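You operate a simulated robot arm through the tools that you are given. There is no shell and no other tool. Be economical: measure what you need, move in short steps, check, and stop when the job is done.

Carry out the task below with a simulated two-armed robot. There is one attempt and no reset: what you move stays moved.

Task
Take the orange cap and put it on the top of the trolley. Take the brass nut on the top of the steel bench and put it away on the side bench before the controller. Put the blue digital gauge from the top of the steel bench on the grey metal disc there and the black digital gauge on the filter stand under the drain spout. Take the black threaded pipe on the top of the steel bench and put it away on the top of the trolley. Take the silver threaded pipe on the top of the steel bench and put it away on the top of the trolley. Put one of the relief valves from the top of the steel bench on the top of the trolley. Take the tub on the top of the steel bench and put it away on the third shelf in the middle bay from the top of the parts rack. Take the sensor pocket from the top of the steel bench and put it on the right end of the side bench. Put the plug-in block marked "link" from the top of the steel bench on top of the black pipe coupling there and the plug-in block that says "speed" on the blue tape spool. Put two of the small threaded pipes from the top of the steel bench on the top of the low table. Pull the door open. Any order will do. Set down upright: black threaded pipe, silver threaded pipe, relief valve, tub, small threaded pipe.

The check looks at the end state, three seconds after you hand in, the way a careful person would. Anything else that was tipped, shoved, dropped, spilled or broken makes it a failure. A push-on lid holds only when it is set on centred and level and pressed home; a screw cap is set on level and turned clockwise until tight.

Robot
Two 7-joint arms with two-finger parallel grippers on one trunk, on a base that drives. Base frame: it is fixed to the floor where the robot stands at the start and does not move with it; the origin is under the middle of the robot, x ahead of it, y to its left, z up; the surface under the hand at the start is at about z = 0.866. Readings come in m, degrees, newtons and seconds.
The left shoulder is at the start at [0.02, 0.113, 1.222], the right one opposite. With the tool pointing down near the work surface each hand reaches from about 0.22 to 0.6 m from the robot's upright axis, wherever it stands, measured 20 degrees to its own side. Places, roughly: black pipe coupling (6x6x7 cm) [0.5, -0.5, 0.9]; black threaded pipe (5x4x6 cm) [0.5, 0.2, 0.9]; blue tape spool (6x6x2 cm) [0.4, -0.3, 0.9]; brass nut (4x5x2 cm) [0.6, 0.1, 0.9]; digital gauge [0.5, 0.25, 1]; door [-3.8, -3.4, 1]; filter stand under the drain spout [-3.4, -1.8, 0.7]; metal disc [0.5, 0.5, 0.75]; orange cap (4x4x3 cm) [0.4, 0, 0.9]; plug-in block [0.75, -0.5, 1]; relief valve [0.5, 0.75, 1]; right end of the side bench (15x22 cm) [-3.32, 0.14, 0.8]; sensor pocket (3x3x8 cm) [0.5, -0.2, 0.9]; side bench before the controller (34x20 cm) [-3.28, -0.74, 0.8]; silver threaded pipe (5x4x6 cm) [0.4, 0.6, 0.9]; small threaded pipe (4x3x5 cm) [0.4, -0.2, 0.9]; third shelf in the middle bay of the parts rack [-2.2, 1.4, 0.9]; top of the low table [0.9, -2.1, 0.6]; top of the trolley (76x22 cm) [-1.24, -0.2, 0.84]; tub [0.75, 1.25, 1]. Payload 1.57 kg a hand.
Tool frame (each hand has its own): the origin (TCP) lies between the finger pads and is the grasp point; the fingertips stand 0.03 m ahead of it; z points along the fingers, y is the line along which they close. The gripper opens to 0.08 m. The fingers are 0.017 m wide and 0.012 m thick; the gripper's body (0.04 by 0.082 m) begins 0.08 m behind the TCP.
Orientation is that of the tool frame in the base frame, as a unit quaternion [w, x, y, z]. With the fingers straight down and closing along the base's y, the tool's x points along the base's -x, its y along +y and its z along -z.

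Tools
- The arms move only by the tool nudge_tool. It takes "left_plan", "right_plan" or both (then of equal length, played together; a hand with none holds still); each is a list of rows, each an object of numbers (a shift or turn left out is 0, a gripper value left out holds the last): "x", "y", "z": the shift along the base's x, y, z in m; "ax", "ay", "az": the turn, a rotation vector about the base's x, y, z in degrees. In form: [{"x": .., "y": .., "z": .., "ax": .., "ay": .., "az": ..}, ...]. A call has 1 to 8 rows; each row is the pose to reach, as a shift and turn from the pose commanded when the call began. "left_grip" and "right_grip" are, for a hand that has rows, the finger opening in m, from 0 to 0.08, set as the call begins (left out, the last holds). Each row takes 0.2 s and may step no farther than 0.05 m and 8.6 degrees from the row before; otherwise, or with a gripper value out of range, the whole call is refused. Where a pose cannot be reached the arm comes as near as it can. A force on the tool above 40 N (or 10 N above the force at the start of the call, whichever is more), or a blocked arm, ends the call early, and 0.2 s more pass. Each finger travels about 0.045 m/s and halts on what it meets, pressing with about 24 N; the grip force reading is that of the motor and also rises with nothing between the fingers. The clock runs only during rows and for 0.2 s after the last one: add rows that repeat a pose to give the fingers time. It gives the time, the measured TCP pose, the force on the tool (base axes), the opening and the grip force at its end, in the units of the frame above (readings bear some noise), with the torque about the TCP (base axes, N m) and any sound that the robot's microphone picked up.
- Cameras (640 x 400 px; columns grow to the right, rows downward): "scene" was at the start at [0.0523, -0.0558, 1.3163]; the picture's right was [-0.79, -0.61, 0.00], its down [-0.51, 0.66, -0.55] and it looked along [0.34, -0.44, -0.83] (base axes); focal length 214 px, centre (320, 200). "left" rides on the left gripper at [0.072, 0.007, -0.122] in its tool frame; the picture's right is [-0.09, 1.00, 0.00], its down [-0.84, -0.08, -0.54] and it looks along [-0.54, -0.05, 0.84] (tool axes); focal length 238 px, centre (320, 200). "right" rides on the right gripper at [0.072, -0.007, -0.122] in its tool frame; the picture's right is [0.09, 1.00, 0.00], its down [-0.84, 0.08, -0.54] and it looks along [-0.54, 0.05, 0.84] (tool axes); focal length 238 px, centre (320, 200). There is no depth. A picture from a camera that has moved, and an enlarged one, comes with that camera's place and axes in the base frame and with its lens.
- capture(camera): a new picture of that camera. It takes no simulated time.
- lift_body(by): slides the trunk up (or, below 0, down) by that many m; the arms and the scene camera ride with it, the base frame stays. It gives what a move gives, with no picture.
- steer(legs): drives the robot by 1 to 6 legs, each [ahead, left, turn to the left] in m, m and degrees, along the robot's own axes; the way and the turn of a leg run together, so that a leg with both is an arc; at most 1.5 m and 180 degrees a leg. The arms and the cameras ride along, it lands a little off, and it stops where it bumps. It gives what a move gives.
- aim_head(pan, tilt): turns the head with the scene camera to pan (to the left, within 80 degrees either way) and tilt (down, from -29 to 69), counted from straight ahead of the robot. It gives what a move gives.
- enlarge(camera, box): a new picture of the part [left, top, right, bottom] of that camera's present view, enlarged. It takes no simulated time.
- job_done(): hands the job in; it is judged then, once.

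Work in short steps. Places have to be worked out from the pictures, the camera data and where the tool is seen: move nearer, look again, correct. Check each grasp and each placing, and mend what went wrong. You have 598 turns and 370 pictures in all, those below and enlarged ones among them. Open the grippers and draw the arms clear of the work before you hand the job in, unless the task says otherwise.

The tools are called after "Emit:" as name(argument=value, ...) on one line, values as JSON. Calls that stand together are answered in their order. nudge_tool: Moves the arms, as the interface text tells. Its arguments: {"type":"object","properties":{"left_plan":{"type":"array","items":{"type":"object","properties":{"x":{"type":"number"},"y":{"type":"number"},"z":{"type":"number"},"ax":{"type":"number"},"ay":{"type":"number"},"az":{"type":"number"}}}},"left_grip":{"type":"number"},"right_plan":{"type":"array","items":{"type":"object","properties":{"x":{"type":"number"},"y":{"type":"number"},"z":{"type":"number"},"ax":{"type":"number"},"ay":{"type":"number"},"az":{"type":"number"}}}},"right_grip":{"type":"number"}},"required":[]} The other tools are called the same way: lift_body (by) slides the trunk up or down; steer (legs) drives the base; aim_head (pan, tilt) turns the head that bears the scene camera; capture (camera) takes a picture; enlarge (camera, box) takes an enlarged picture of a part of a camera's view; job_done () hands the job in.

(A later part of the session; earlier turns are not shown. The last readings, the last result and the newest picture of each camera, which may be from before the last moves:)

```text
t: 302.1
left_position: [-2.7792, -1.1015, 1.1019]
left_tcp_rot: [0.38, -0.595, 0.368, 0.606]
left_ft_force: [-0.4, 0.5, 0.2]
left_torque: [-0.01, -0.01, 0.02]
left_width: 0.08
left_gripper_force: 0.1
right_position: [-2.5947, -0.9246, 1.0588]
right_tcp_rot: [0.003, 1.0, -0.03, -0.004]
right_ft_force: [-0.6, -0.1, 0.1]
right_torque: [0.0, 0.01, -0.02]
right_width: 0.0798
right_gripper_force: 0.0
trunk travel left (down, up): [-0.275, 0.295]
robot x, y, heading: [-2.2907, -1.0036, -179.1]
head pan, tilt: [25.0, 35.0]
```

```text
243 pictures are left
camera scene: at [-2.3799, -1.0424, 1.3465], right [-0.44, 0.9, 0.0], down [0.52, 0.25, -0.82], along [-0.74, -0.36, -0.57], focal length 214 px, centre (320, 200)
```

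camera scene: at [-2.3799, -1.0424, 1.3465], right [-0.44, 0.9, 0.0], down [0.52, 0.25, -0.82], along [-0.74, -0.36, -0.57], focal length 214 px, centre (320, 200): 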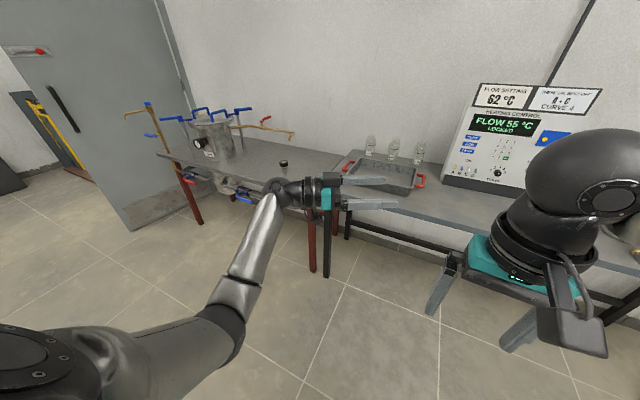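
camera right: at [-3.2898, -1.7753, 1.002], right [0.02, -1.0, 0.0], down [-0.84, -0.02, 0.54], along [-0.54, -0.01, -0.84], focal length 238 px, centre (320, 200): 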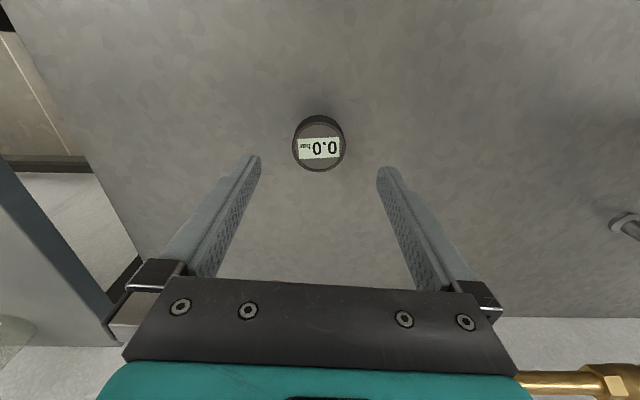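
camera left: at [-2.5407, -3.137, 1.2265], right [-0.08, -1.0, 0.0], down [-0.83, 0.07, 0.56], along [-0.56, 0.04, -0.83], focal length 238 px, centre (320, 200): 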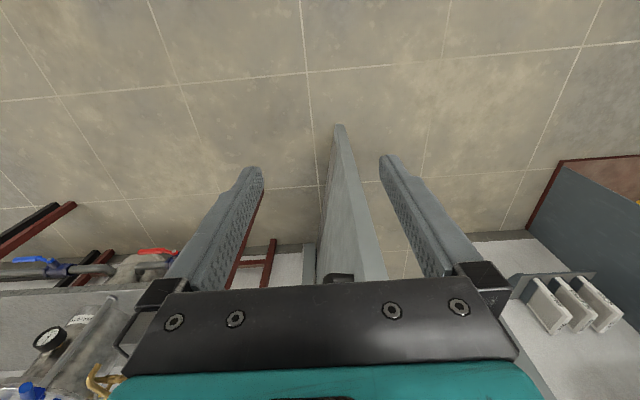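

Elbow is outward-low now. Pitch the hand down to vertical (keeping yaw), moving slightly left.

Emit:
nudge_tool(left_plan=[{"y": -0.01, "ax": -7.36, "ay": -3.58}, {"y": -0.02, "ax": -14.7, "ay": -7.16}, {"y": -0.03, "ax": -22.1, "ay": -10.7}, {"y": -0.04, "ax": -29.4, "ay": -14.3}, {"y": -0.05, "ax": -36.8, "ay": -17.9}, {"y": -0.06, "ax": -44.2, "ay": -21.5}, {"y": -0.07, "ax": -51.5, "ay": -25.1}, {"y": -0.08, "ax": -58.9, "ay": -28.6}])

Emit:
nudge_tool(left_plan=[{"y": -0.01, "ax": -7.36, "ay": -3.58}, {"y": -0.02, "ax": -14.7, "ay": -7.16}, {"y": -0.03, "ax": -22.0, "ay": -10.7}])

Emit:
capture(camera="scene")

```text
t: 303.9
left_position: [-2.7777, -1.1801, 1.1004]
left_tcp_rot: [-0.116, 0.829, -0.514, -0.188]
left_ft_force: [0.1, -0.4, -0.4]
left_torque: [0.01, -0.03, 0.01]
left_width: 0.08
left_gripper_force: 0.1
right_position: [-2.5951, -0.9248, 1.0572]
right_tcp_rot: [0.004, 1.0, -0.029, -0.004]
right_ft_force: [-0.2, 0.2, -0.6]
right_torque: [-0.03, 0.02, 0.02]
right_width: 0.08
right_gripper_force: 0.2
trunk travel left (down, up): [-0.275, 0.295]
robot x, y, heading: [-2.2897, -1.0062, -179.1]
head pan, tilt: [25.0, 35.0]
```

```text
t: 304.7
left_position: [-2.7782, -1.2091, 1.1009]
left_tcp_rot: [-0.004, 0.85, -0.527, -0.01]
left_ft_force: [-0.1, 0.1, -0.3]
left_torque: [0.03, -0.01, -0.02]
left_width: 0.0802
left_gripper_force: 0.0
right_position: [-2.5957, -0.9235, 1.0592]
right_tcp_rot: [0.002, 1.0, -0.029, -0.004]
right_ft_force: [0.7, -0.5, -1.1]
right_torque: [-0.01, 0.01, 0.0]
right_width: 0.0801
right_gripper_force: 0.1
trunk travel left (down, up): [-0.275, 0.295]
robot x, y, heading: [-2.2925, -1.0017, -179.1]
head pan, tilt: [25.0, 35.0]
```

```text
242 pictures are left
camera scene: at [-2.38, -1.0424, 1.3465], right [-0.44, 0.9, 0.0], down [0.52, 0.25, -0.82], along [-0.74, -0.36, -0.57], focal length 214 px, centre (320, 200)
```

scene: 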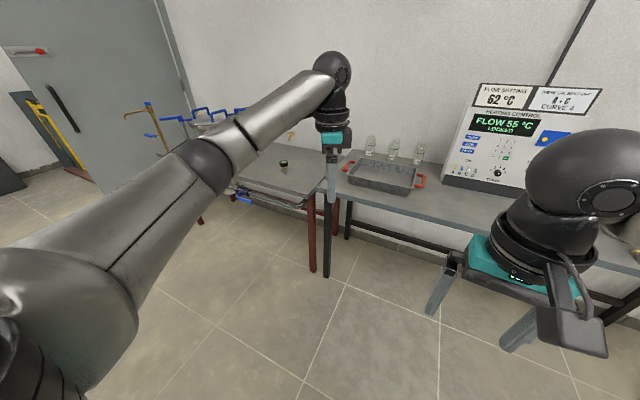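

Elbow is back outward. Now yaw the hand back by +64°.

Emit:
nudge_tool(left_plan=[{"az": 8}, {"az": 16}, {"az": 24}, {"az": 32}, {"az": 40}, {"az": 48}, {"az": 56}, {"az": 63.6}])

Emit:
capture(camera="scene")

```text
t: 306.5
left_position: [-2.7784, -1.21, 1.1007]
left_tcp_rot: [0.002, 1.0, 0.001, -0.011]
left_ft_force: [-0.5, -0.4, 1.4]
left_torque: [-0.03, 0.03, -0.02]
left_width: 0.08
left_gripper_force: 0.0
right_position: [-2.5946, -0.9256, 1.0602]
right_tcp_rot: [0.002, 1.0, -0.03, -0.003]
right_ft_force: [-0.1, -0.2, -0.3]
right_torque: [-0.01, -0.02, 0.0]
right_width: 0.08
right_gripper_force: 0.1
trunk travel left (down, up): [-0.275, 0.295]
robot x, y, heading: [-2.287, -1.0061, -178.8]
head pan, tilt: [25.0, 35.0]
```

```text
241 pictures are left
camera scene: at [-2.3799, -1.0426, 1.3465], right [-0.44, 0.9, 0.0], down [0.52, 0.25, -0.82], along [-0.74, -0.36, -0.57], focal length 214 px, centre (320, 200)
```

scene: 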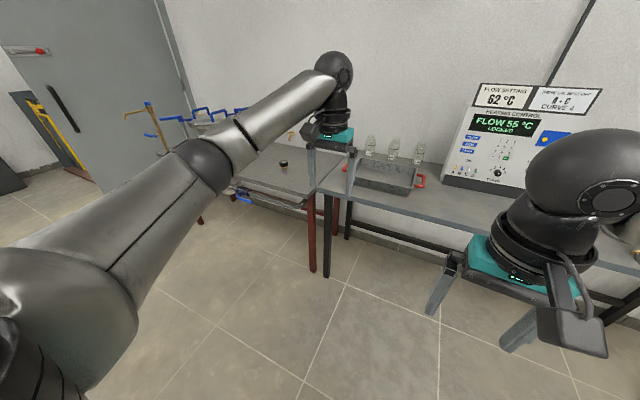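

Left arm restored. Return to the steel bench for the nut (left hand) and sensor pocket (right hand).

Emit:
steer(legs=[[0, -1.36, 0], [0, 0, 90], [0, 0, 89], [1.1, 0, 0], [1.0, 0, 0]])

Emit:
steer(legs=[[0, -0.35, 0]])

Emit:
aim_head(pan=-10, tilt=45)

Emit:
capture(camera="scene")

```text
t: 331.2
left_position: [0.2935, 0.6358, 1.1009]
left_tcp_rot: [0.011, -0.005, 1.0, 0.002]
left_ft_force: [0.6, -0.1, 0.0]
left_torque: [0.01, 0.02, 0.04]
left_width: 0.08
left_gripper_force: 0.0
right_position: [0.1127, 0.3493, 1.0588]
right_tcp_rot: [0.004, 0.024, 1.0, 0.003]
right_ft_force: [-0.1, 0.1, -0.8]
right_torque: [-0.04, -0.02, 0.0]
right_width: 0.08
right_gripper_force: 0.1
trunk travel left (down, up): [-0.275, 0.295]
robot x, y, heading: [-0.1917, 0.4232, 1.7]
head pan, tilt: [25.0, 35.0]
```

```text
t: 333.4
left_position: [0.3014, 0.2893, 1.1014]
left_tcp_rot: [0.011, -0.005, 1.0, 0.001]
left_ft_force: [0.3, -0.5, 0.6]
left_torque: [0.0, 0.03, -0.03]
left_width: 0.08
left_gripper_force: 0.0
right_position: [0.1216, 0.0025, 1.0585]
right_tcp_rot: [0.003, 0.024, 1.0, 0.003]
right_ft_force: [-0.2, 0.3, 1.1]
right_torque: [0.03, -0.05, -0.03]
right_width: 0.0799
right_gripper_force: 0.1
trunk travel left (down, up): [-0.275, 0.295]
robot x, y, heading: [-0.1828, 0.0777, 1.7]
head pan, tilt: [25.0, 35.0]
```

```text
t: 334.4
left_position: [0.3026, 0.2899, 1.1012]
left_tcp_rot: [0.011, -0.006, 1.0, 0.002]
left_ft_force: [0.1, -0.2, 0.4]
left_torque: [0.01, 0.02, 0.0]
left_width: 0.0801
left_gripper_force: 0.0
right_position: [0.1218, 0.0026, 1.0593]
right_tcp_rot: [0.003, 0.025, 1.0, 0.003]
right_ft_force: [-0.1, 0.9, 0.2]
right_torque: [0.0, 0.0, -0.01]
right_width: 0.08
right_gripper_force: 0.1
trunk travel left (down, up): [-0.275, 0.295]
robot x, y, heading: [-0.1826, 0.0779, 1.4]
head pan, tilt: [-10.0, 45.0]
```

```text
240 pictures are left
camera scene: at [-0.0936, 0.0673, 1.3317], right [-0.15, -0.99, 0.0], down [-0.7, 0.1, -0.71], along [0.7, -0.1, -0.71], focal length 214 px, centre (320, 200)
```

scene: 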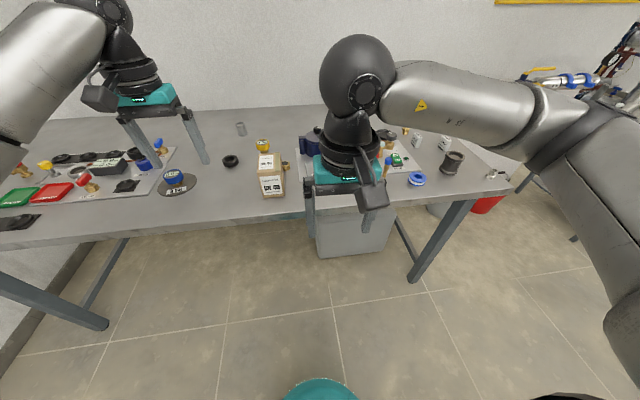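

Drive to (0.1, 0) with heading fix.

Emit:
steer(legs=[[0.28, -0.09, -1.5]])

Emit:
capture(camera="right")

Emit:
capture(camera="left")

Emit:
capture(camera="scene")

```text
t: 336.5
left_position: [0.5904, 0.1924, 1.1005]
left_tcp_rot: [0.012, 0.009, 1.0, 0.002]
left_ft_force: [-1.4, 0.0, -1.1]
left_torque: [0.01, 0.02, -0.02]
left_width: 0.08
left_gripper_force: 0.1
right_position: [0.4009, -0.0883, 1.0598]
right_tcp_rot: [0.004, 0.039, 0.999, 0.002]
right_ft_force: [-0.4, 0.0, 0.5]
right_torque: [0.05, 0.01, 0.03]
right_width: 0.0802
right_gripper_force: 0.2
trunk travel left (down, up): [-0.275, 0.295]
robot x, y, heading: [0.0955, 0.0023, 0.1]
head pan, tilt: [-10.0, 45.0]
```

```text
239 pictures are left
camera right: at [0.3272, -0.0917, 1.1807], right [-0.02, 1.0, 0.0], down [0.84, 0.01, 0.55], along [0.55, 0.01, -0.84], focal length 238 px, centre (320, 200)
```

right: 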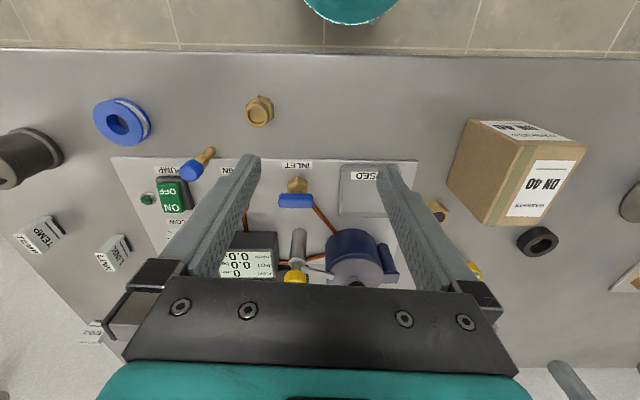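

```text
238 pictures are left
camera left: at [0.5145, 0.2004, 1.2214], right [0.11, 0.99, 0.0], down [0.82, -0.09, 0.56], along [0.56, -0.06, -0.83], focal length 238 px, centre (320, 200)
```

left: 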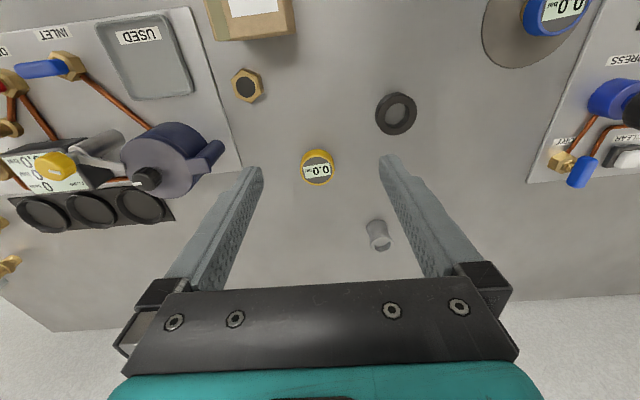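

```text
237 pictures are left
camera scene: at [0.1873, -0.0188, 1.3316], right [-0.17, -0.98, 0.0], down [-0.7, 0.12, -0.71], along [0.7, -0.12, -0.71], focal length 214 px, centre (320, 200)
```

scene: 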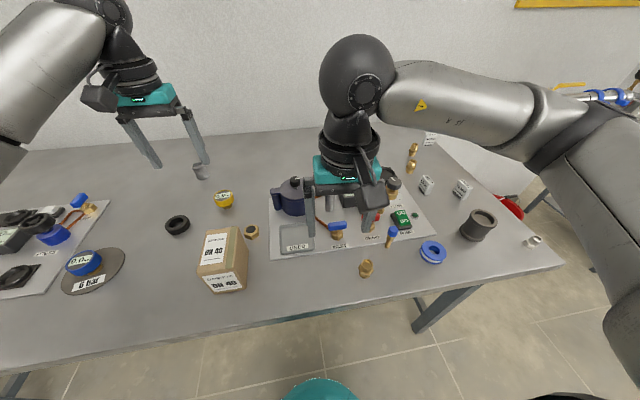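

Move right hand above the sensor pocket (≈0.455,-0.238) with 0.05 opening, left above the nut (≈0.548,0.10).

Emit:
nudge_tool(left_grip=0.07, right_grip=0.05, left_plan=[{"x": -0.012, "y": -0.03, "ay": 0.6}, {"x": -0.025, "y": -0.06, "ay": 1.3}, {"x": -0.042, "y": -0.093, "ay": 1.3}, {"x": -0.042, "y": -0.093, "z": -0.03, "ay": 1.3}, {"x": -0.042, "y": -0.093, "z": -0.06, "ay": 1.3}], right_plan=[{"x": 0.01, "y": -0.04}, {"x": 0.025, "y": -0.08}, {"x": 0.04, "y": -0.12}, {"x": 0.053, "y": -0.15}, {"x": 0.053, "y": -0.15, "z": -0.02}])

Emit:
capture(camera="right")

Emit:
capture(camera="left")

```text
t: 337.7
left_position: [0.5473, 0.1007, 1.0404]
left_tcp_rot: [0.0, 0.011, 1.0, 0.0]
left_ft_force: [-0.1, 0.3, 0.3]
left_torque: [0.01, -0.01, 0.02]
left_width: 0.0702
left_gripper_force: 0.1
right_position: [0.4535, -0.2411, 1.038]
right_tcp_rot: [0.003, 0.038, 0.999, 0.002]
right_ft_force: [-1.0, -0.4, -0.3]
right_torque: [0.02, 0.02, -0.02]
right_width: 0.0502
right_gripper_force: 0.1
trunk travel left (down, up): [-0.275, 0.295]
robot x, y, heading: [0.0943, -0.0043, -0.0]
head pan, tilt: [-10.0, 45.0]
```

```text
236 pictures are left
camera right: at [0.3793, -0.2433, 1.1594], right [-0.02, 1.0, 0.0], down [0.84, 0.01, 0.55], along [0.55, 0.01, -0.84], focal length 238 px, centre (320, 200)
```

right: 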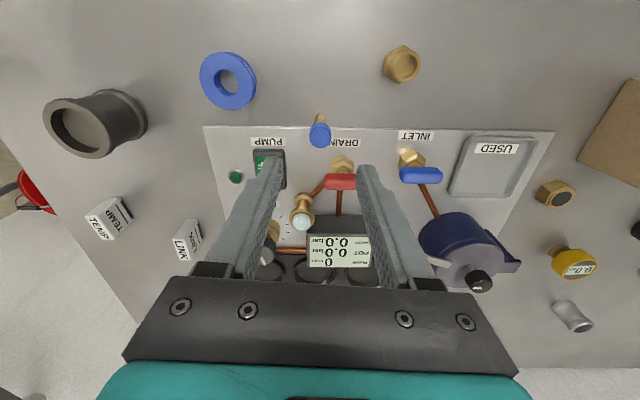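

```text
235 pictures are left
camera left: at [0.4753, 0.1079, 1.1627], right [0.11, 0.99, 0.0], down [0.83, -0.09, 0.54], along [0.54, -0.06, -0.84], focal length 238 px, centre (320, 200)
```

left: 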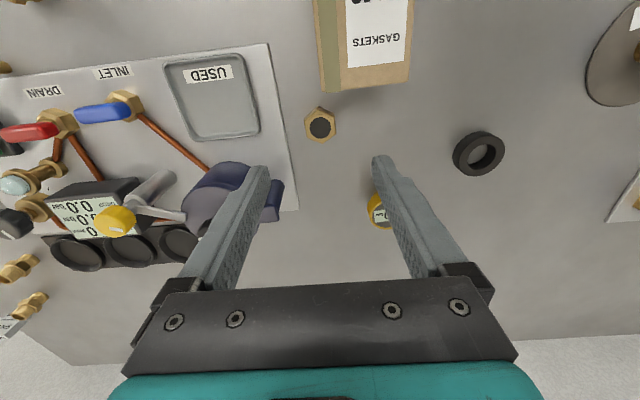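

Zoom in on both targets.

Emit:
enlarge(camera="left", box=[280, 90, 360, 140])

Emit:
enlarge(camera="right", box=[270, 95, 370, 160])

```text
8.00 times, centred on (320, 115) of left
camera zoom: at [0.4753, 0.1079, 1.1627], right [0.11, 0.99, 0.0], down [0.83, -0.09, 0.54], along [0.54, -0.06, -0.84], focal length 1907 px, centre (320, 880)
```

zoom: 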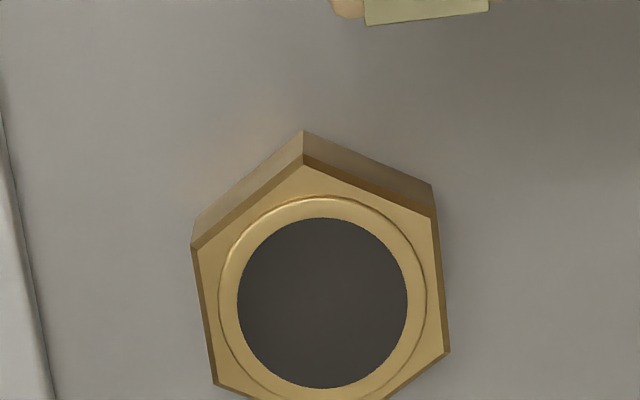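

```text
6.15 times, centred on (320, 128) of right
camera zoom: at [0.3793, -0.2433, 1.1594], right [-0.02, 1.0, 0.0], down [0.84, 0.01, 0.55], along [0.55, 0.01, -0.84], focal length 1467 px, centre (320, 646)
```

zoom: 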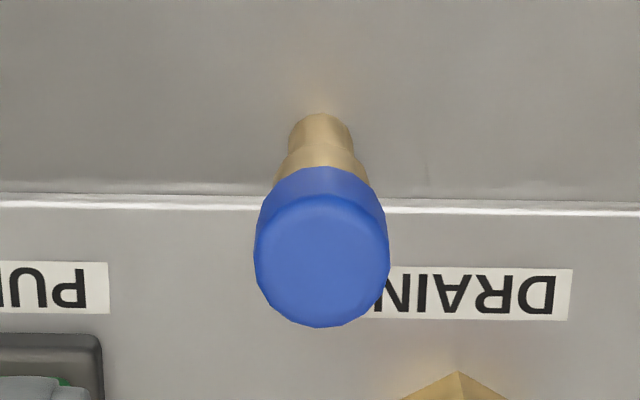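

Flats of the nut are parallel to x. Descend both and grip.

Emit:
nudge_tool(left_plan=[{"x": 0.006, "y": -0.002, "z": -0.04}, {"x": 0.006, "y": -0.002, "z": -0.085}, {"x": 0.006, "y": -0.002, "z": -0.12}, {"x": 0.006, "y": -0.002, "z": -0.141}], right_plan=[{"x": -0.005, "z": -0.03}, {"x": -0.005, "z": -0.07}, {"x": -0.005, "z": -0.105}, {"x": -0.005, "z": -0.122}])

Emit:
nudge_tool(left_grip=0.02, right_grip=0.005, left_plan=[{}, {}, {}, {}, {}, {}, {"z": 0.03}, {"z": 0.07}], right_plan=[{}, {}, {}, {}, {}, {}, {"z": 0.03}, {"z": 0.07}])

Emit:
capture(camera="right")

Emit:
capture(camera="left")

```text
t: 338.7
left_position: [0.5531, 0.0986, 0.9006]
left_tcp_rot: [0.0, 0.01, 1.0, 0.0]
left_ft_force: [0.3, -0.8, -0.5]
left_torque: [0.02, -0.01, 0.05]
left_width: 0.0698
left_gripper_force: 0.0
right_position: [0.4478, -0.2387, 0.9156]
right_tcp_rot: [0.005, 0.037, 0.999, 0.002]
right_ft_force: [0.4, -0.3, -0.2]
right_torque: [0.01, 0.0, 0.0]
right_width: 0.05
right_gripper_force: 0.2
trunk travel left (down, up): [-0.275, 0.295]
robot x, y, heading: [0.0973, -0.0027, 0.1]
head pan, tilt: [-10.0, 45.0]
```

```text
t: 340.5
left_position: [0.5525, 0.0999, 0.9707]
left_tcp_rot: [0.0, 0.009, 1.0, 0.003]
left_ft_force: [-0.6, 0.4, -0.8]
left_torque: [-0.01, 0.01, 0.04]
left_width: 0.0355
left_gripper_force: 23.9
right_position: [0.4486, -0.2382, 0.9864]
right_tcp_rot: [0.004, 0.038, 0.999, 0.001]
right_ft_force: [0.0, 0.2, 0.0]
right_torque: [-0.01, 0.0, -0.03]
right_width: 0.0213
right_gripper_force: 23.5
trunk travel left (down, up): [-0.275, 0.295]
robot x, y, heading: [0.0964, -0.0019, 0.1]
head pan, tilt: [-10.0, 45.0]
```

```text
232 pictures are left
camera right: at [0.375, -0.2405, 1.1091], right [-0.02, 1.0, 0.0], down [0.84, 0.01, 0.55], along [0.55, 0.01, -0.84], focal length 238 px, centre (320, 200)
```

right: 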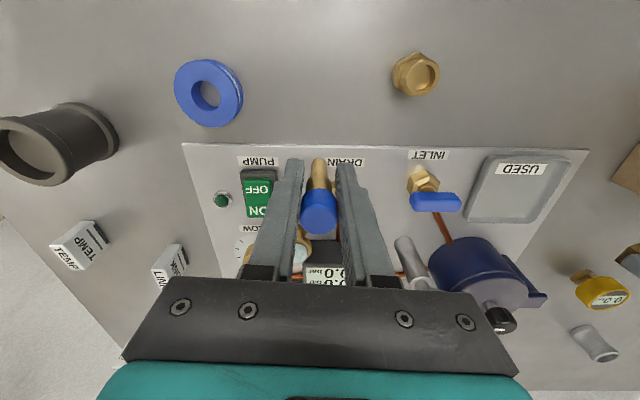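

```text
231 pictures are left
camera left: at [0.4801, 0.1071, 1.092], right [0.11, 0.99, 0.0], down [0.84, -0.09, 0.54], along [0.54, -0.06, -0.84], focal length 238 px, centre (320, 200)
```

left: 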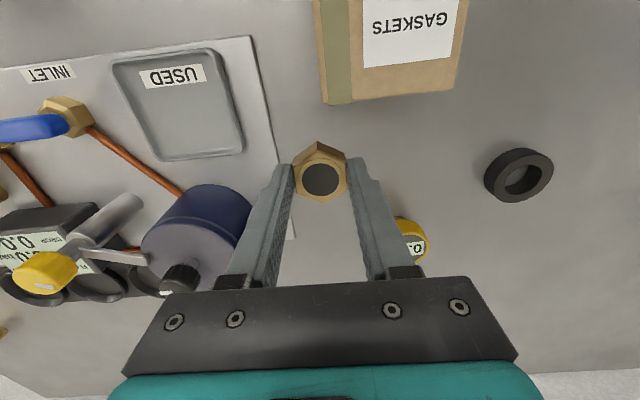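

Both held. Raise, back off, and drive to the side bench.

Emit:
nudge_tool(left_plan=[{"z": 0.04}, {"z": 0.08}, {"x": -0.04, "z": 0.11}, {"x": -0.08, "z": 0.12}], right_plan=[{"z": 0.04}, {"z": 0.08}, {"z": 0.1}, {"z": 0.1}])

Emit:
steer(legs=[[-0.32, 0, 0], [0, 0.36, 0], [0, 0, 90], [0, 0, 90], [1.2, 0, 0], [1.0, 0.2, 0]])

Emit:
aim_head(pan=0, tilt=35)

Emit:
capture(camera="scene")

```text
t: 341.5
left_position: [0.4731, 0.1002, 1.0895]
left_tcp_rot: [0.0, 0.009, 1.0, 0.001]
left_ft_force: [0.7, 0.0, -1.0]
left_torque: [-0.01, -0.04, -0.01]
left_width: 0.0352
left_gripper_force: 23.8
right_position: [0.4493, -0.2398, 1.0869]
right_tcp_rot: [0.004, 0.037, 0.999, 0.003]
right_ft_force: [0.4, 0.5, -0.3]
right_torque: [0.01, -0.01, 0.0]
right_width: 0.0211
right_gripper_force: 24.4
trunk travel left (down, up): [-0.275, 0.295]
robot x, y, heading: [0.0963, -0.0061, 0.2]
head pan, tilt: [-10.0, 45.0]
```

```text
t: 363.7
left_position: [-2.8074, 0.0851, 1.0877]
left_tcp_rot: [0.001, 1.0, -0.015, -0.001]
left_ft_force: [-0.8, -0.8, -0.7]
left_torque: [-0.01, 0.0, 0.01]
left_width: 0.0358
left_gripper_force: 23.8
right_position: [-2.7779, 0.4244, 1.0874]
right_tcp_rot: [0.002, 0.999, -0.045, -0.004]
right_ft_force: [-0.2, 0.0, 0.0]
right_torque: [0.01, -0.02, 0.03]
right_width: 0.0192
right_gripper_force: 24.0
trunk travel left (down, up): [-0.275, 0.295]
robot x, y, heading: [-2.4295, 0.1836, 179.4]
head pan, tilt: [-10.0, 45.0]
```

```text
t: 364.4
left_position: [-2.8051, 0.0854, 1.0885]
left_tcp_rot: [0.002, 1.0, -0.015, 0.0]
left_ft_force: [-0.3, 0.0, -0.6]
left_torque: [0.01, -0.01, 0.0]
left_width: 0.0357
left_gripper_force: 24.1
right_position: [-2.7783, 0.423, 1.0869]
right_tcp_rot: [0.003, 0.999, -0.045, -0.003]
right_ft_force: [-0.1, -0.6, 0.1]
right_torque: [-0.01, -0.01, -0.03]
right_width: 0.0194
right_gripper_force: 23.1
trunk travel left (down, up): [-0.275, 0.295]
robot x, y, heading: [-2.4281, 0.1876, 179.3]
head pan, tilt: [0.0, 35.0]
```

```text
230 pictures are left
camera scene: at [-2.527, 0.1863, 1.3464], right [0.01, 1.0, 0.0], down [0.57, -0.01, -0.82], along [-0.82, 0.01, -0.57], focal length 214 px, centre (320, 200)
```

scene: 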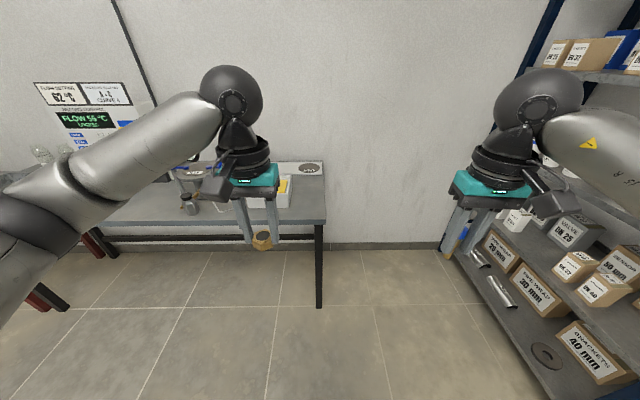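

Check the pocket's pose in the grip, then approach.

Emit:
capture(camera="right")

Emit:
steer(legs=[[0, 0.25, 0.6], [0.3, 0, 0]])

Emit:
capture(camera="scene")

```text
229 pictures are left
camera right: at [-2.7051, 0.4233, 1.2088], right [0.0, -1.0, 0.0], down [-0.84, 0.0, 0.55], along [-0.55, -0.01, -0.84], focal length 238 px, centre (320, 200)
```

right: 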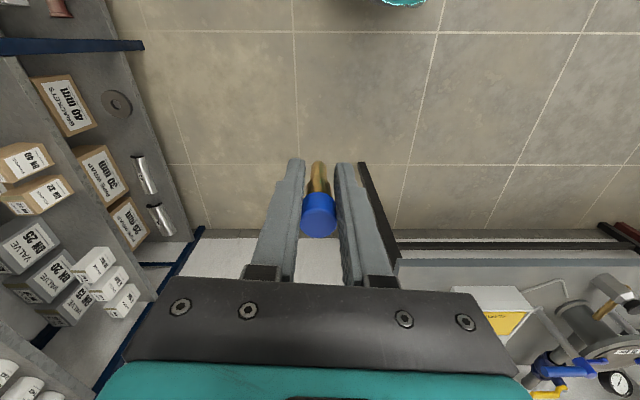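

```text
t: 367.9
left_position: [-3.1044, -0.1728, 1.0882]
left_tcp_rot: [0.001, 1.0, -0.006, -0.001]
left_ft_force: [0.3, -0.6, -0.6]
left_torque: [-0.01, -0.02, -0.02]
left_width: 0.0359
left_gripper_force: 23.9
right_position: [-3.0839, 0.1665, 1.087]
right_tcp_rot: [0.003, 0.999, -0.034, -0.004]
right_ft_force: [0.2, 0.1, -0.9]
right_torque: [0.03, 0.0, -0.02]
right_width: 0.0192
right_gripper_force: 24.0
trunk travel left (down, up): [-0.275, 0.295]
robot x, y, heading: [-2.7288, -0.0696, -179.5]
head pan, tilt: [0.0, 35.0]
```

```text
228 pictures are left
camera scene: at [-2.8276, -0.0667, 1.3464], right [-0.01, 1.0, 0.0], down [0.57, 0.0, -0.82], along [-0.82, 0.0, -0.57], focal length 214 px, centre (320, 200)
```

scene: 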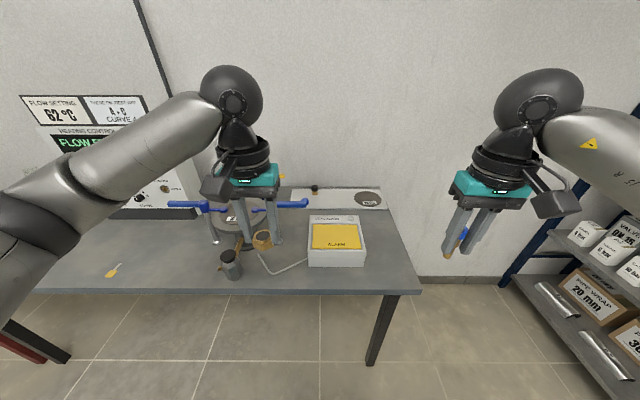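

Pocket is fine. Move right hand to (-3.27, 0.14) and lower.

Emit:
nudge_tool(right_plan=[{"x": -0.045, "y": -0.005}, {"x": -0.09, "y": -0.012}, {"x": -0.135, "y": -0.02}, {"x": -0.186, "y": -0.026}, {"x": -0.186, "y": -0.026, "z": -0.05}, {"x": -0.186, "y": -0.026, "z": -0.1}, {"x": -0.186, "y": -0.026, "z": -0.145}, {"x": -0.186, "y": -0.026, "z": -0.185}])

Emit:
enlarge(camera="scene", box=[290, 150, 450, 250])

Emit:
capture(camera="right")

```text
refused: row 4 steps farther than a row can; nothing moved
```

```text
4.00 times, centred on (370, 200) of scene
camera zoom: at [-2.8276, -0.0667, 1.3464], right [-0.01, 1.0, 0.0], down [0.57, 0.0, -0.82], along [-0.82, 0.0, -0.57], focal length 858 px, centre (120, 200)
```

zoom: 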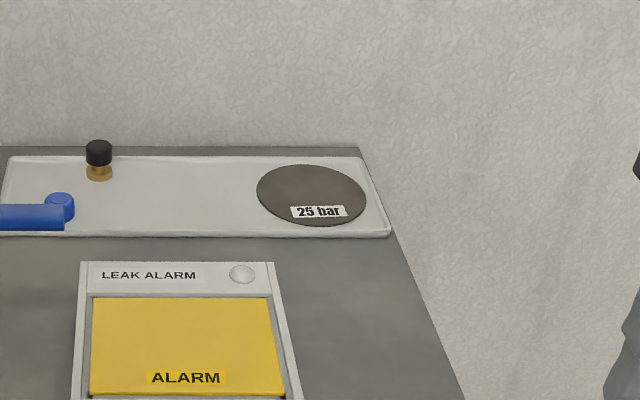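

```text
226 pictures are left
camera right: at [-3.01, 0.1671, 1.2087], right [0.02, -1.0, 0.0], down [-0.84, -0.02, 0.55], along [-0.55, -0.02, -0.84], focal length 238 px, centre (320, 200)
```

right: 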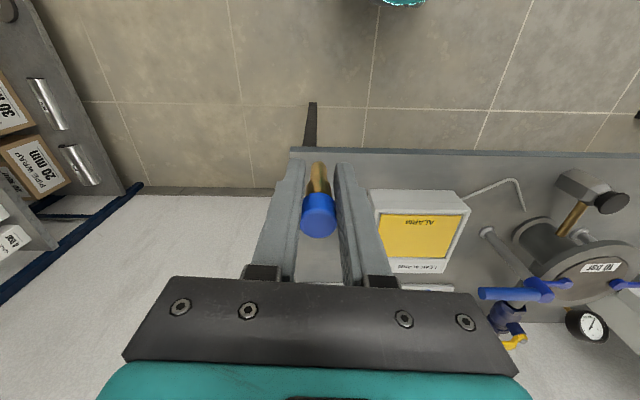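

Redo with smaller rows: target (-3.30, 0.145).

Emit:
nudge_tool(right_plan=[{"x": -0.045, "y": -0.005}, {"x": -0.09, "y": -0.01}, {"x": -0.135, "y": -0.015}, {"x": -0.175, "y": -0.02}, {"x": -0.21, "y": -0.022, "z": -0.02}, {"x": -0.21, "y": -0.022, "z": -0.065}, {"x": -0.21, "y": -0.022, "z": -0.11}, {"x": -0.21, "y": -0.022, "z": -0.155}])

Emit:
nudge_tool(right_plan=[{"z": -0.03}, {"z": -0.05}, {"z": -0.06}])

Emit:
enlarge(camera="scene", box=[290, 150, 450, 250])

```text
t: 369.7
left_position: [-3.1047, -0.1737, 1.0878]
left_tcp_rot: [0.001, 1.0, -0.006, 0.001]
left_ft_force: [-0.8, 0.3, -1.3]
left_torque: [-0.02, -0.04, -0.03]
left_width: 0.0356
left_gripper_force: 23.8
right_position: [-3.2913, 0.145, 0.9312]
right_tcp_rot: [0.002, 0.999, -0.035, -0.005]
right_ft_force: [0.0, 0.2, -0.5]
right_torque: [0.01, -0.02, -0.01]
right_width: 0.019
right_gripper_force: 24.2
trunk travel left (down, up): [-0.275, 0.295]
robot x, y, heading: [-2.7303, -0.0666, -179.7]
head pan, tilt: [0.0, 35.0]
```

```text
t: 370.5
left_position: [-3.1031, -0.1731, 1.0865]
left_tcp_rot: [0.001, 1.0, -0.006, 0.0]
left_ft_force: [-0.3, -0.3, -1.2]
left_torque: [-0.02, 0.0, -0.01]
left_width: 0.0354
left_gripper_force: 23.9
right_position: [-3.291, 0.1449, 0.8728]
right_tcp_rot: [0.003, 0.999, -0.035, -0.005]
right_ft_force: [0.0, -0.8, -1.2]
right_torque: [0.0, -0.05, -0.01]
right_width: 0.019
right_gripper_force: 24.3
trunk travel left (down, up): [-0.275, 0.295]
robot x, y, heading: [-2.7281, -0.0686, -179.6]
head pan, tilt: [0.0, 35.0]
```

```text
4.00 times, centred on (370, 200) of scene
camera zoom: at [-2.827, -0.0668, 1.3465], right [-0.01, 1.0, 0.0], down [0.57, 0.0, -0.82], along [-0.82, 0.0, -0.57], focal length 858 px, centre (120, 200)
```

zoom: 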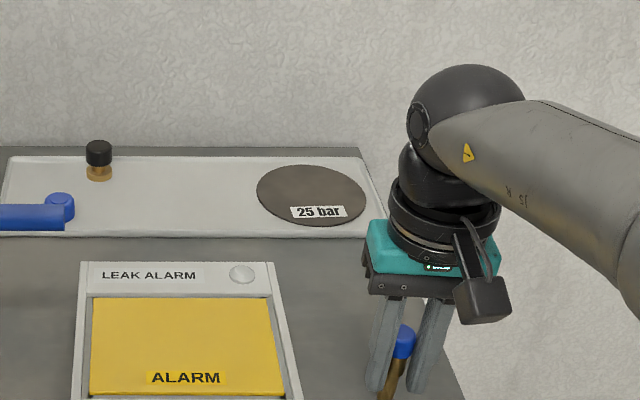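

Upright within view. Lower to contact.

Emit:
nudge_tool(right_plan=[{"z": -0.008}, {"z": -0.012}, {"z": -0.015}, {"z": -0.018}, {"z": -0.02}])

```text
t: 371.7
left_position: [-3.1044, -0.1729, 1.0888]
left_tcp_rot: [0.0, 1.0, -0.006, 0.001]
left_ft_force: [-0.1, 0.6, -1.4]
left_torque: [0.01, -0.01, -0.02]
left_width: 0.0358
left_gripper_force: 24.7
right_position: [-3.2913, 0.1434, 0.8553]
right_tcp_rot: [0.002, 0.999, -0.033, -0.006]
right_ft_force: [-0.1, -0.7, 1.3]
right_torque: [-0.03, 0.02, 0.0]
right_width: 0.0187
right_gripper_force: 24.2
right hand out of reach, approached as far as the arm can: row 5
trunk travel left (down, up): [-0.275, 0.295]
robot x, y, heading: [-2.7255, -0.0634, -179.9]
head pan, tilt: [0.0, 35.0]
```

At arm's limit and just touching; lower the trunk a few mm.

Emit:
lift_body(by=-0.005)

```text
t: 372.2
left_position: [-3.1019, -0.1733, 1.084]
left_tcp_rot: [-0.001, 1.0, -0.006, -0.001]
left_ft_force: [-0.6, -0.5, -0.6]
left_torque: [-0.02, 0.01, 0.02]
left_width: 0.0356
left_gripper_force: 23.9
right_position: [-3.2902, 0.1432, 0.8528]
right_tcp_rot: [0.003, 0.999, -0.034, -0.007]
right_ft_force: [4.6, 0.5, 16.5]
right_torque: [0.02, 0.08, -0.02]
right_width: 0.0175
right_gripper_force: 24.7
trunk travel left (down, up): [-0.27, 0.3]
robot x, y, heading: [-2.728, -0.0652, -179.6]
head pan, tilt: [0.0, 35.0]
```

Firm contact. Open and lift.

Emit:
nudge_tool(right_grip=0.05, right_plan=[{"z": 0.002}, {"z": 0.002}, {"z": 0.002}, {"z": 0.002}, {"z": 0.04}, {"z": 0.09}, {"z": 0.14}])

Emit:
enlarge(camera="scene", box=[290, 150, 450, 250])

Emit:
capture(camera="right")

```text
t: 373.8
left_position: [-3.1038, -0.1721, 1.0834]
left_tcp_rot: [0.0, 1.0, -0.006, 0.0]
left_ft_force: [-0.6, -0.6, -0.7]
left_torque: [0.03, -0.02, 0.0]
left_width: 0.0354
left_gripper_force: 24.4
right_position: [-3.2919, 0.1428, 0.9915]
right_tcp_rot: [0.002, 0.999, -0.034, -0.005]
right_ft_force: [0.2, -0.5, 0.5]
right_torque: [-0.04, 0.0, -0.01]
right_width: 0.0498
right_gripper_force: 0.0
trunk travel left (down, up): [-0.27, 0.3]
robot x, y, heading: [-2.7266, -0.0641, -179.5]
head pan, tilt: [0.0, 35.0]
```

```text
4.00 times, centred on (370, 200) of scene
camera zoom: at [-2.8266, -0.067, 1.3415], right [-0.01, 1.0, 0.0], down [0.57, 0.0, -0.82], along [-0.82, 0.0, -0.57], focal length 858 px, centre (120, 200)
```

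zoom: 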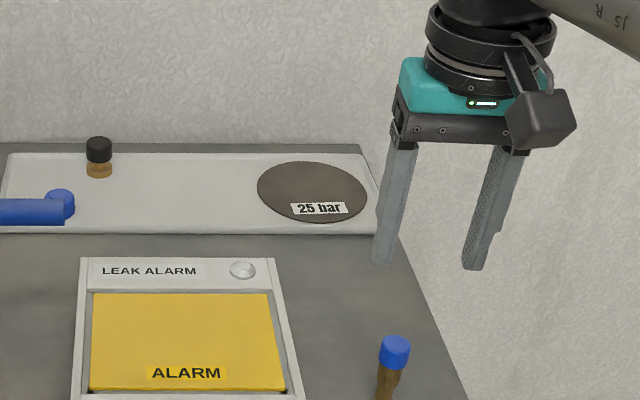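

```text
223 pictures are left
camera right: at [-3.2187, 0.1448, 1.1132], right [0.02, -1.0, 0.0], down [-0.83, -0.02, 0.55], along [-0.55, -0.02, -0.83], focal length 238 px, centre (320, 200)
```

right: 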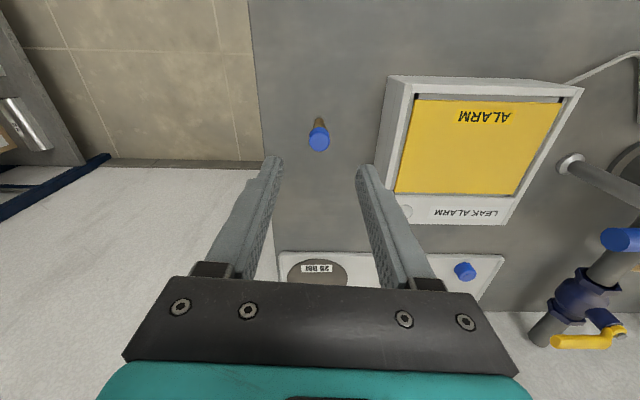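

Sensor pocket stands. Retract the right arm and move to the spot before the controller.

Emit:
nudge_tool(right_plan=[{"x": 0.045, "z": 0.03}, {"x": 0.09, "z": 0.05}, {"x": 0.135, "z": 0.06}, {"x": 0.18, "z": 0.06}, {"x": 0.21, "z": 0.06}])

Emit:
steer(legs=[[0, 0.57, 0]])

Emit:
aim_head(pan=5, tilt=42)

Emit:
capture(camera="scene")

Emit:
capture(camera="left")

```text
refused: row 1 steps farther than a row can; nothing moved
```

```text
t: 377.1
left_position: [-3.0985, -0.7487, 1.0835]
left_tcp_rot: [0.001, 1.0, -0.004, 0.0]
left_ft_force: [-0.3, 0.1, -1.5]
left_torque: [0.01, 0.03, 0.0]
left_width: 0.0355
left_gripper_force: 24.3
right_position: [-3.2883, -0.4344, 0.9915]
right_tcp_rot: [0.003, 1.0, -0.03, -0.005]
right_ft_force: [0.1, 0.2, -0.7]
right_torque: [0.03, 0.02, 0.0]
right_width: 0.0499
right_gripper_force: 0.0
trunk travel left (down, up): [-0.27, 0.3]
robot x, y, heading: [-2.7267, -0.6419, -179.4]
head pan, tilt: [0.0, 35.0]
```

```text
t: 377.8
left_position: [-3.0993, -0.7489, 1.0835]
left_tcp_rot: [0.001, 1.0, -0.004, 0.0]
left_ft_force: [0.3, 0.1, -1.8]
left_torque: [0.01, -0.04, -0.01]
left_width: 0.0358
left_gripper_force: 23.6
right_position: [-3.2885, -0.4345, 0.9911]
right_tcp_rot: [0.002, 0.999, -0.031, -0.005]
right_ft_force: [0.5, -0.2, 1.3]
right_torque: [0.02, 0.0, 0.01]
right_width: 0.05
right_gripper_force: 0.0
trunk travel left (down, up): [-0.27, 0.3]
robot x, y, heading: [-2.7211, -0.6415, -179.3]
head pan, tilt: [5.0, 42.0]
```

```text
222 pictures are left
camera scene: at [-2.8175, -0.6493, 1.331], right [-0.1, 1.0, 0.0], down [0.67, 0.06, -0.74], along [-0.74, -0.07, -0.67], focal length 214 px, centre (320, 200)
```

scene: 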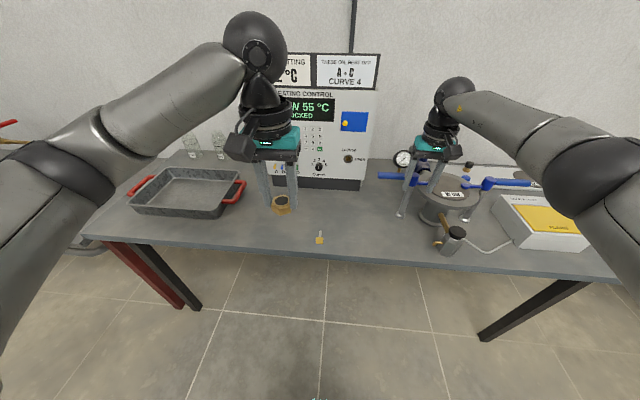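

```text
221 pictures are left
camera left: at [-3.0275, -0.7563, 1.2057], right [-0.1, -0.99, 0.0], down [-0.84, 0.09, 0.54], along [-0.54, 0.05, -0.84], focal length 238 px, centre (320, 200)
```

left: 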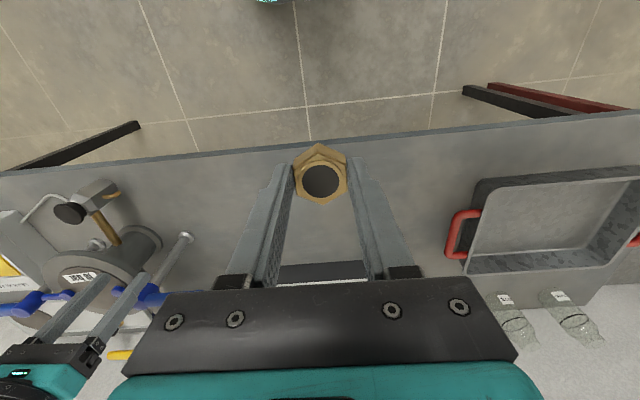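

The nudge was refused again (step length) while the drive ran; raise the right hand straight up at once and inspect the valve below.

Emit:
nudge_tool(right_plan=[{"z": 0.04}, {"z": 0.08}, {"z": 0.12}])

Emit:
enlarge(camera="scene", box=[370, 140, 610, 290])

Emit:
capture(camera="right")

```text
t: 378.6
left_position: [-3.0993, -0.7504, 1.0842]
left_tcp_rot: [0.0, 1.0, -0.004, 0.0]
left_ft_force: [-0.3, -1.0, -1.1]
left_torque: [0.02, 0.0, -0.02]
left_width: 0.0357
left_gripper_force: 24.1
right_position: [-3.2903, -0.4347, 1.1113]
right_tcp_rot: [0.002, 0.999, -0.032, -0.005]
right_ft_force: [-0.7, -0.6, -0.4]
right_torque: [-0.01, -0.01, 0.0]
right_width: 0.0502
right_gripper_force: 0.1
trunk travel left (down, up): [-0.27, 0.3]
robot x, y, heading: [-2.724, -0.6444, -179.4]
head pan, tilt: [5.0, 42.0]
```

```text
2.67 times, centred on (490, 215) of scene
camera zoom: at [-2.8173, -0.6499, 1.331], right [-0.1, 1.0, 0.0], down [0.67, 0.07, -0.74], along [-0.74, -0.07, -0.67], focal length 572 px, centre (-133, 160)
```

zoom: 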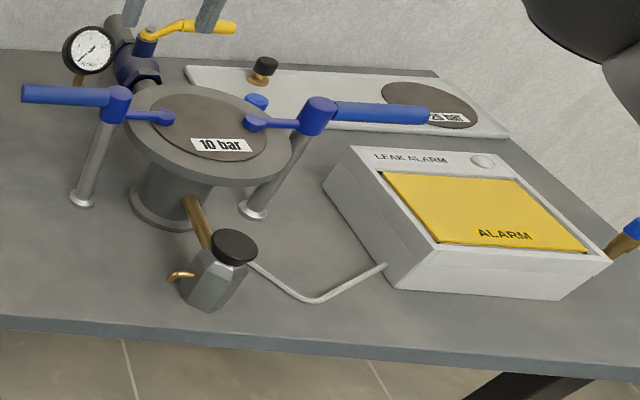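

```text
219 pictures are left
camera right: at [-3.2164, -0.4325, 1.2331], right [0.03, -1.0, 0.0], down [-0.83, -0.02, 0.55], along [-0.55, -0.02, -0.83], focal length 238 px, centre (320, 200)
```

right: 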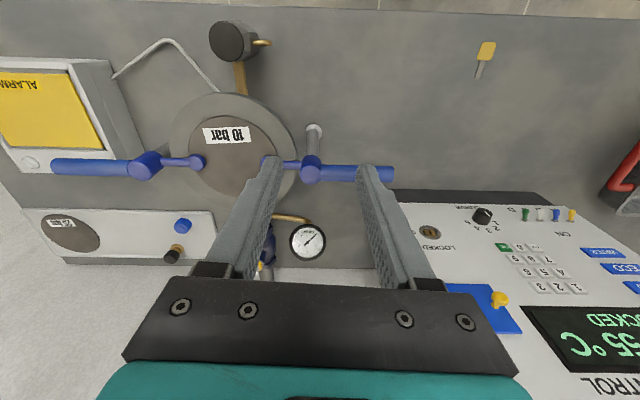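

Nothing is disturbed. Retract the right hand properly.

Emit:
nudge_tool(right_plan=[{"x": 0.045}, {"x": 0.09}, {"x": 0.135}, {"x": 0.18}, {"x": 0.21}])

```text
t: 379.8
left_position: [-3.0983, -0.7487, 1.0847]
left_tcp_rot: [0.001, 1.0, -0.004, 0.0]
left_ft_force: [-0.6, 0.5, -1.0]
left_torque: [0.0, 0.02, 0.01]
left_width: 0.0356
left_gripper_force: 23.7
right_position: [-3.0768, -0.4346, 1.1113]
right_tcp_rot: [0.003, 0.999, -0.033, -0.005]
right_ft_force: [-0.3, 0.2, -0.1]
right_torque: [0.02, -0.03, 0.02]
right_width: 0.05
right_gripper_force: 0.0
trunk travel left (down, up): [-0.27, 0.3]
robot x, y, heading: [-2.7214, -0.6412, -179.5]
head pan, tilt: [5.0, 42.0]
```

Now drive 0.07 ahead and shift 0.06 left.

Emit:
steer(legs=[[0.07, 0.04, 0]])

Emit:
nudge_tool(left_plan=[{"x": -0.04}, {"x": -0.08}, {"x": -0.115}, {"x": -0.115, "z": -0.045}, {"x": -0.115, "z": -0.09}, {"x": -0.115, "z": -0.135}, {"x": -0.115, "z": -0.18}, {"x": -0.115, "z": -0.21}])

Emit:
capture(camera="left")

```text
t: 380.8
left_position: [-3.1707, -0.7888, 1.0836]
left_tcp_rot: [0.001, 1.0, -0.004, 0.0]
left_ft_force: [-0.5, -0.8, -0.5]
left_torque: [-0.01, 0.0, 0.02]
left_width: 0.0356
left_gripper_force: 24.0
right_position: [-3.1487, -0.4757, 1.1108]
right_tcp_rot: [0.003, 0.999, -0.032, -0.005]
right_ft_force: [-0.3, -0.1, -1.5]
right_torque: [0.01, -0.01, -0.01]
right_width: 0.05
right_gripper_force: 0.0
trunk travel left (down, up): [-0.27, 0.3]
robot x, y, heading: [-2.7932, -0.6839, -179.5]
head pan, tilt: [5.0, 42.0]
```

```text
t: 382.6
left_position: [-3.2816, -0.7887, 0.875]
left_tcp_rot: [0.001, 1.0, -0.004, 0.0]
left_ft_force: [0.2, 0.3, -0.7]
left_torque: [0.0, 0.0, 0.0]
left_width: 0.0358
left_gripper_force: 24.4
right_position: [-3.149, -0.4739, 1.1113]
right_tcp_rot: [0.002, 0.999, -0.032, -0.006]
right_ft_force: [-1.3, 0.8, 0.7]
right_torque: [-0.02, 0.01, 0.01]
right_width: 0.05
right_gripper_force: 0.0
trunk travel left (down, up): [-0.27, 0.3]
robot x, y, heading: [-2.7912, -0.6819, -179.1]
head pan, tilt: [5.0, 42.0]
```

```text
218 pictures are left
camera left: at [-3.2109, -0.7956, 0.997], right [-0.1, -0.99, 0.0], down [-0.84, 0.09, 0.54], along [-0.54, 0.05, -0.84], focal length 238 px, centre (320, 200)
```

left: 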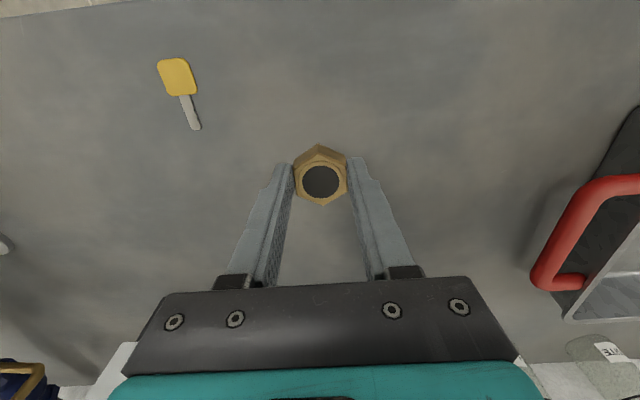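

Lower to contact.

Emit:
nudge_tool(left_plan=[{"z": -0.02}, {"z": -0.027}, {"z": -0.031}, {"z": -0.034}, {"z": -0.036}])

```text
t: 383.8
left_position: [-3.2832, -0.7873, 0.8399]
left_tcp_rot: [0.001, 1.0, -0.004, -0.002]
left_ft_force: [2.0, 0.0, 10.8]
left_torque: [0.02, -0.17, 0.0]
left_width: 0.0357
left_gripper_force: 23.5
right_position: [-3.1485, -0.4736, 1.1127]
right_tcp_rot: [0.002, 0.999, -0.032, -0.005]
right_ft_force: [-0.6, 0.0, -0.2]
right_torque: [0.0, -0.05, 0.02]
right_width: 0.0499
right_gripper_force: 0.0
trunk travel left (down, up): [-0.27, 0.3]
robot x, y, heading: [-2.7923, -0.6788, -179.4]
head pan, tilt: [5.0, 42.0]
```

Emit:
nudge_tool(left_grip=0.065, left_plan=[{"z": 0.001}, {"z": 0.001}, {"z": 0.001}, {"z": 0.001}, {"z": 0.04}, {"z": 0.08}, {"z": 0.12}, {"z": 0.16}])

Emit:
capture(camera="left")

```text
t: 385.6
left_position: [-3.2849, -0.7873, 1.0001]
left_tcp_rot: [0.0, 1.0, -0.005, 0.0]
left_ft_force: [-0.1, 1.3, 0.1]
left_torque: [-0.01, -0.01, -0.01]
left_width: 0.0652
left_gripper_force: 0.1
right_position: [-3.1486, -0.4745, 1.112]
right_tcp_rot: [0.002, 0.999, -0.032, -0.006]
right_ft_force: [0.5, 0.4, 0.9]
right_torque: [0.02, 0.01, 0.01]
right_width: 0.05
right_gripper_force: 0.1
trunk travel left (down, up): [-0.27, 0.3]
robot x, y, heading: [-2.792, -0.6806, -179.2]
head pan, tilt: [5.0, 42.0]
```

```text
217 pictures are left
camera left: at [-3.2128, -0.795, 1.1227], right [-0.1, -0.99, 0.0], down [-0.84, 0.09, 0.54], along [-0.54, 0.05, -0.84], focal length 238 px, centre (320, 200)
```

left: 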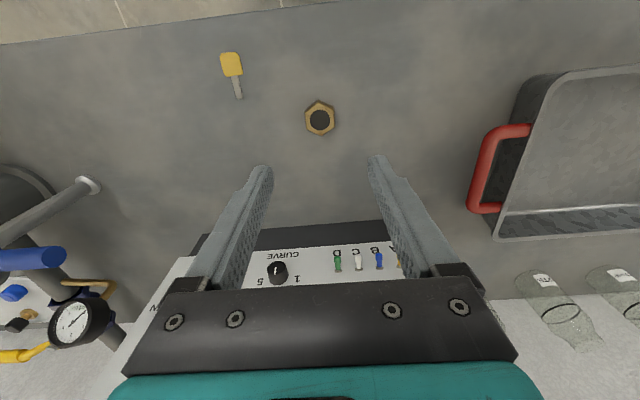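

Nut placed. Retract the left hand (short steps).

Emit:
nudge_tool(left_plan=[{"x": 0.03, "z": 0.03}, {"x": 0.06, "z": 0.06}, {"x": 0.09, "z": 0.08}, {"x": 0.12, "z": 0.09}])

Emit:
lift_body(by=0.005)

```text
t: 386.6
left_position: [-3.1634, -0.7882, 1.0898]
left_tcp_rot: [0.002, 1.0, -0.005, -0.001]
left_ft_force: [-0.5, 0.4, -0.5]
left_torque: [0.0, -0.01, -0.01]
left_width: 0.0646
left_gripper_force: 0.0
right_position: [-3.1481, -0.4745, 1.111]
right_tcp_rot: [0.003, 0.999, -0.032, -0.005]
right_ft_force: [-0.8, -0.5, 0.0]
right_torque: [-0.01, -0.02, -0.01]
right_width: 0.0499
right_gripper_force: 0.1
trunk travel left (down, up): [-0.27, 0.3]
robot x, y, heading: [-2.7893, -0.6836, -179.6]
head pan, tilt: [5.0, 42.0]
```

```text
t: 387.2
left_position: [-3.1649, -0.789, 1.0944]
left_tcp_rot: [0.001, 1.0, -0.004, 0.0]
left_ft_force: [0.5, -0.1, -0.8]
left_torque: [-0.02, -0.02, 0.0]
left_width: 0.0649
left_gripper_force: 0.0
right_position: [-3.1482, -0.4733, 1.1166]
right_tcp_rot: [0.003, 0.999, -0.032, -0.006]
right_ft_force: [0.8, 0.8, -0.3]
right_torque: [0.02, 0.0, -0.03]
right_width: 0.0503
right_gripper_force: 0.1
trunk travel left (down, up): [-0.275, 0.295]
robot x, y, heading: [-2.7924, -0.6839, -179.4]
head pan, tilt: [5.0, 42.0]
```

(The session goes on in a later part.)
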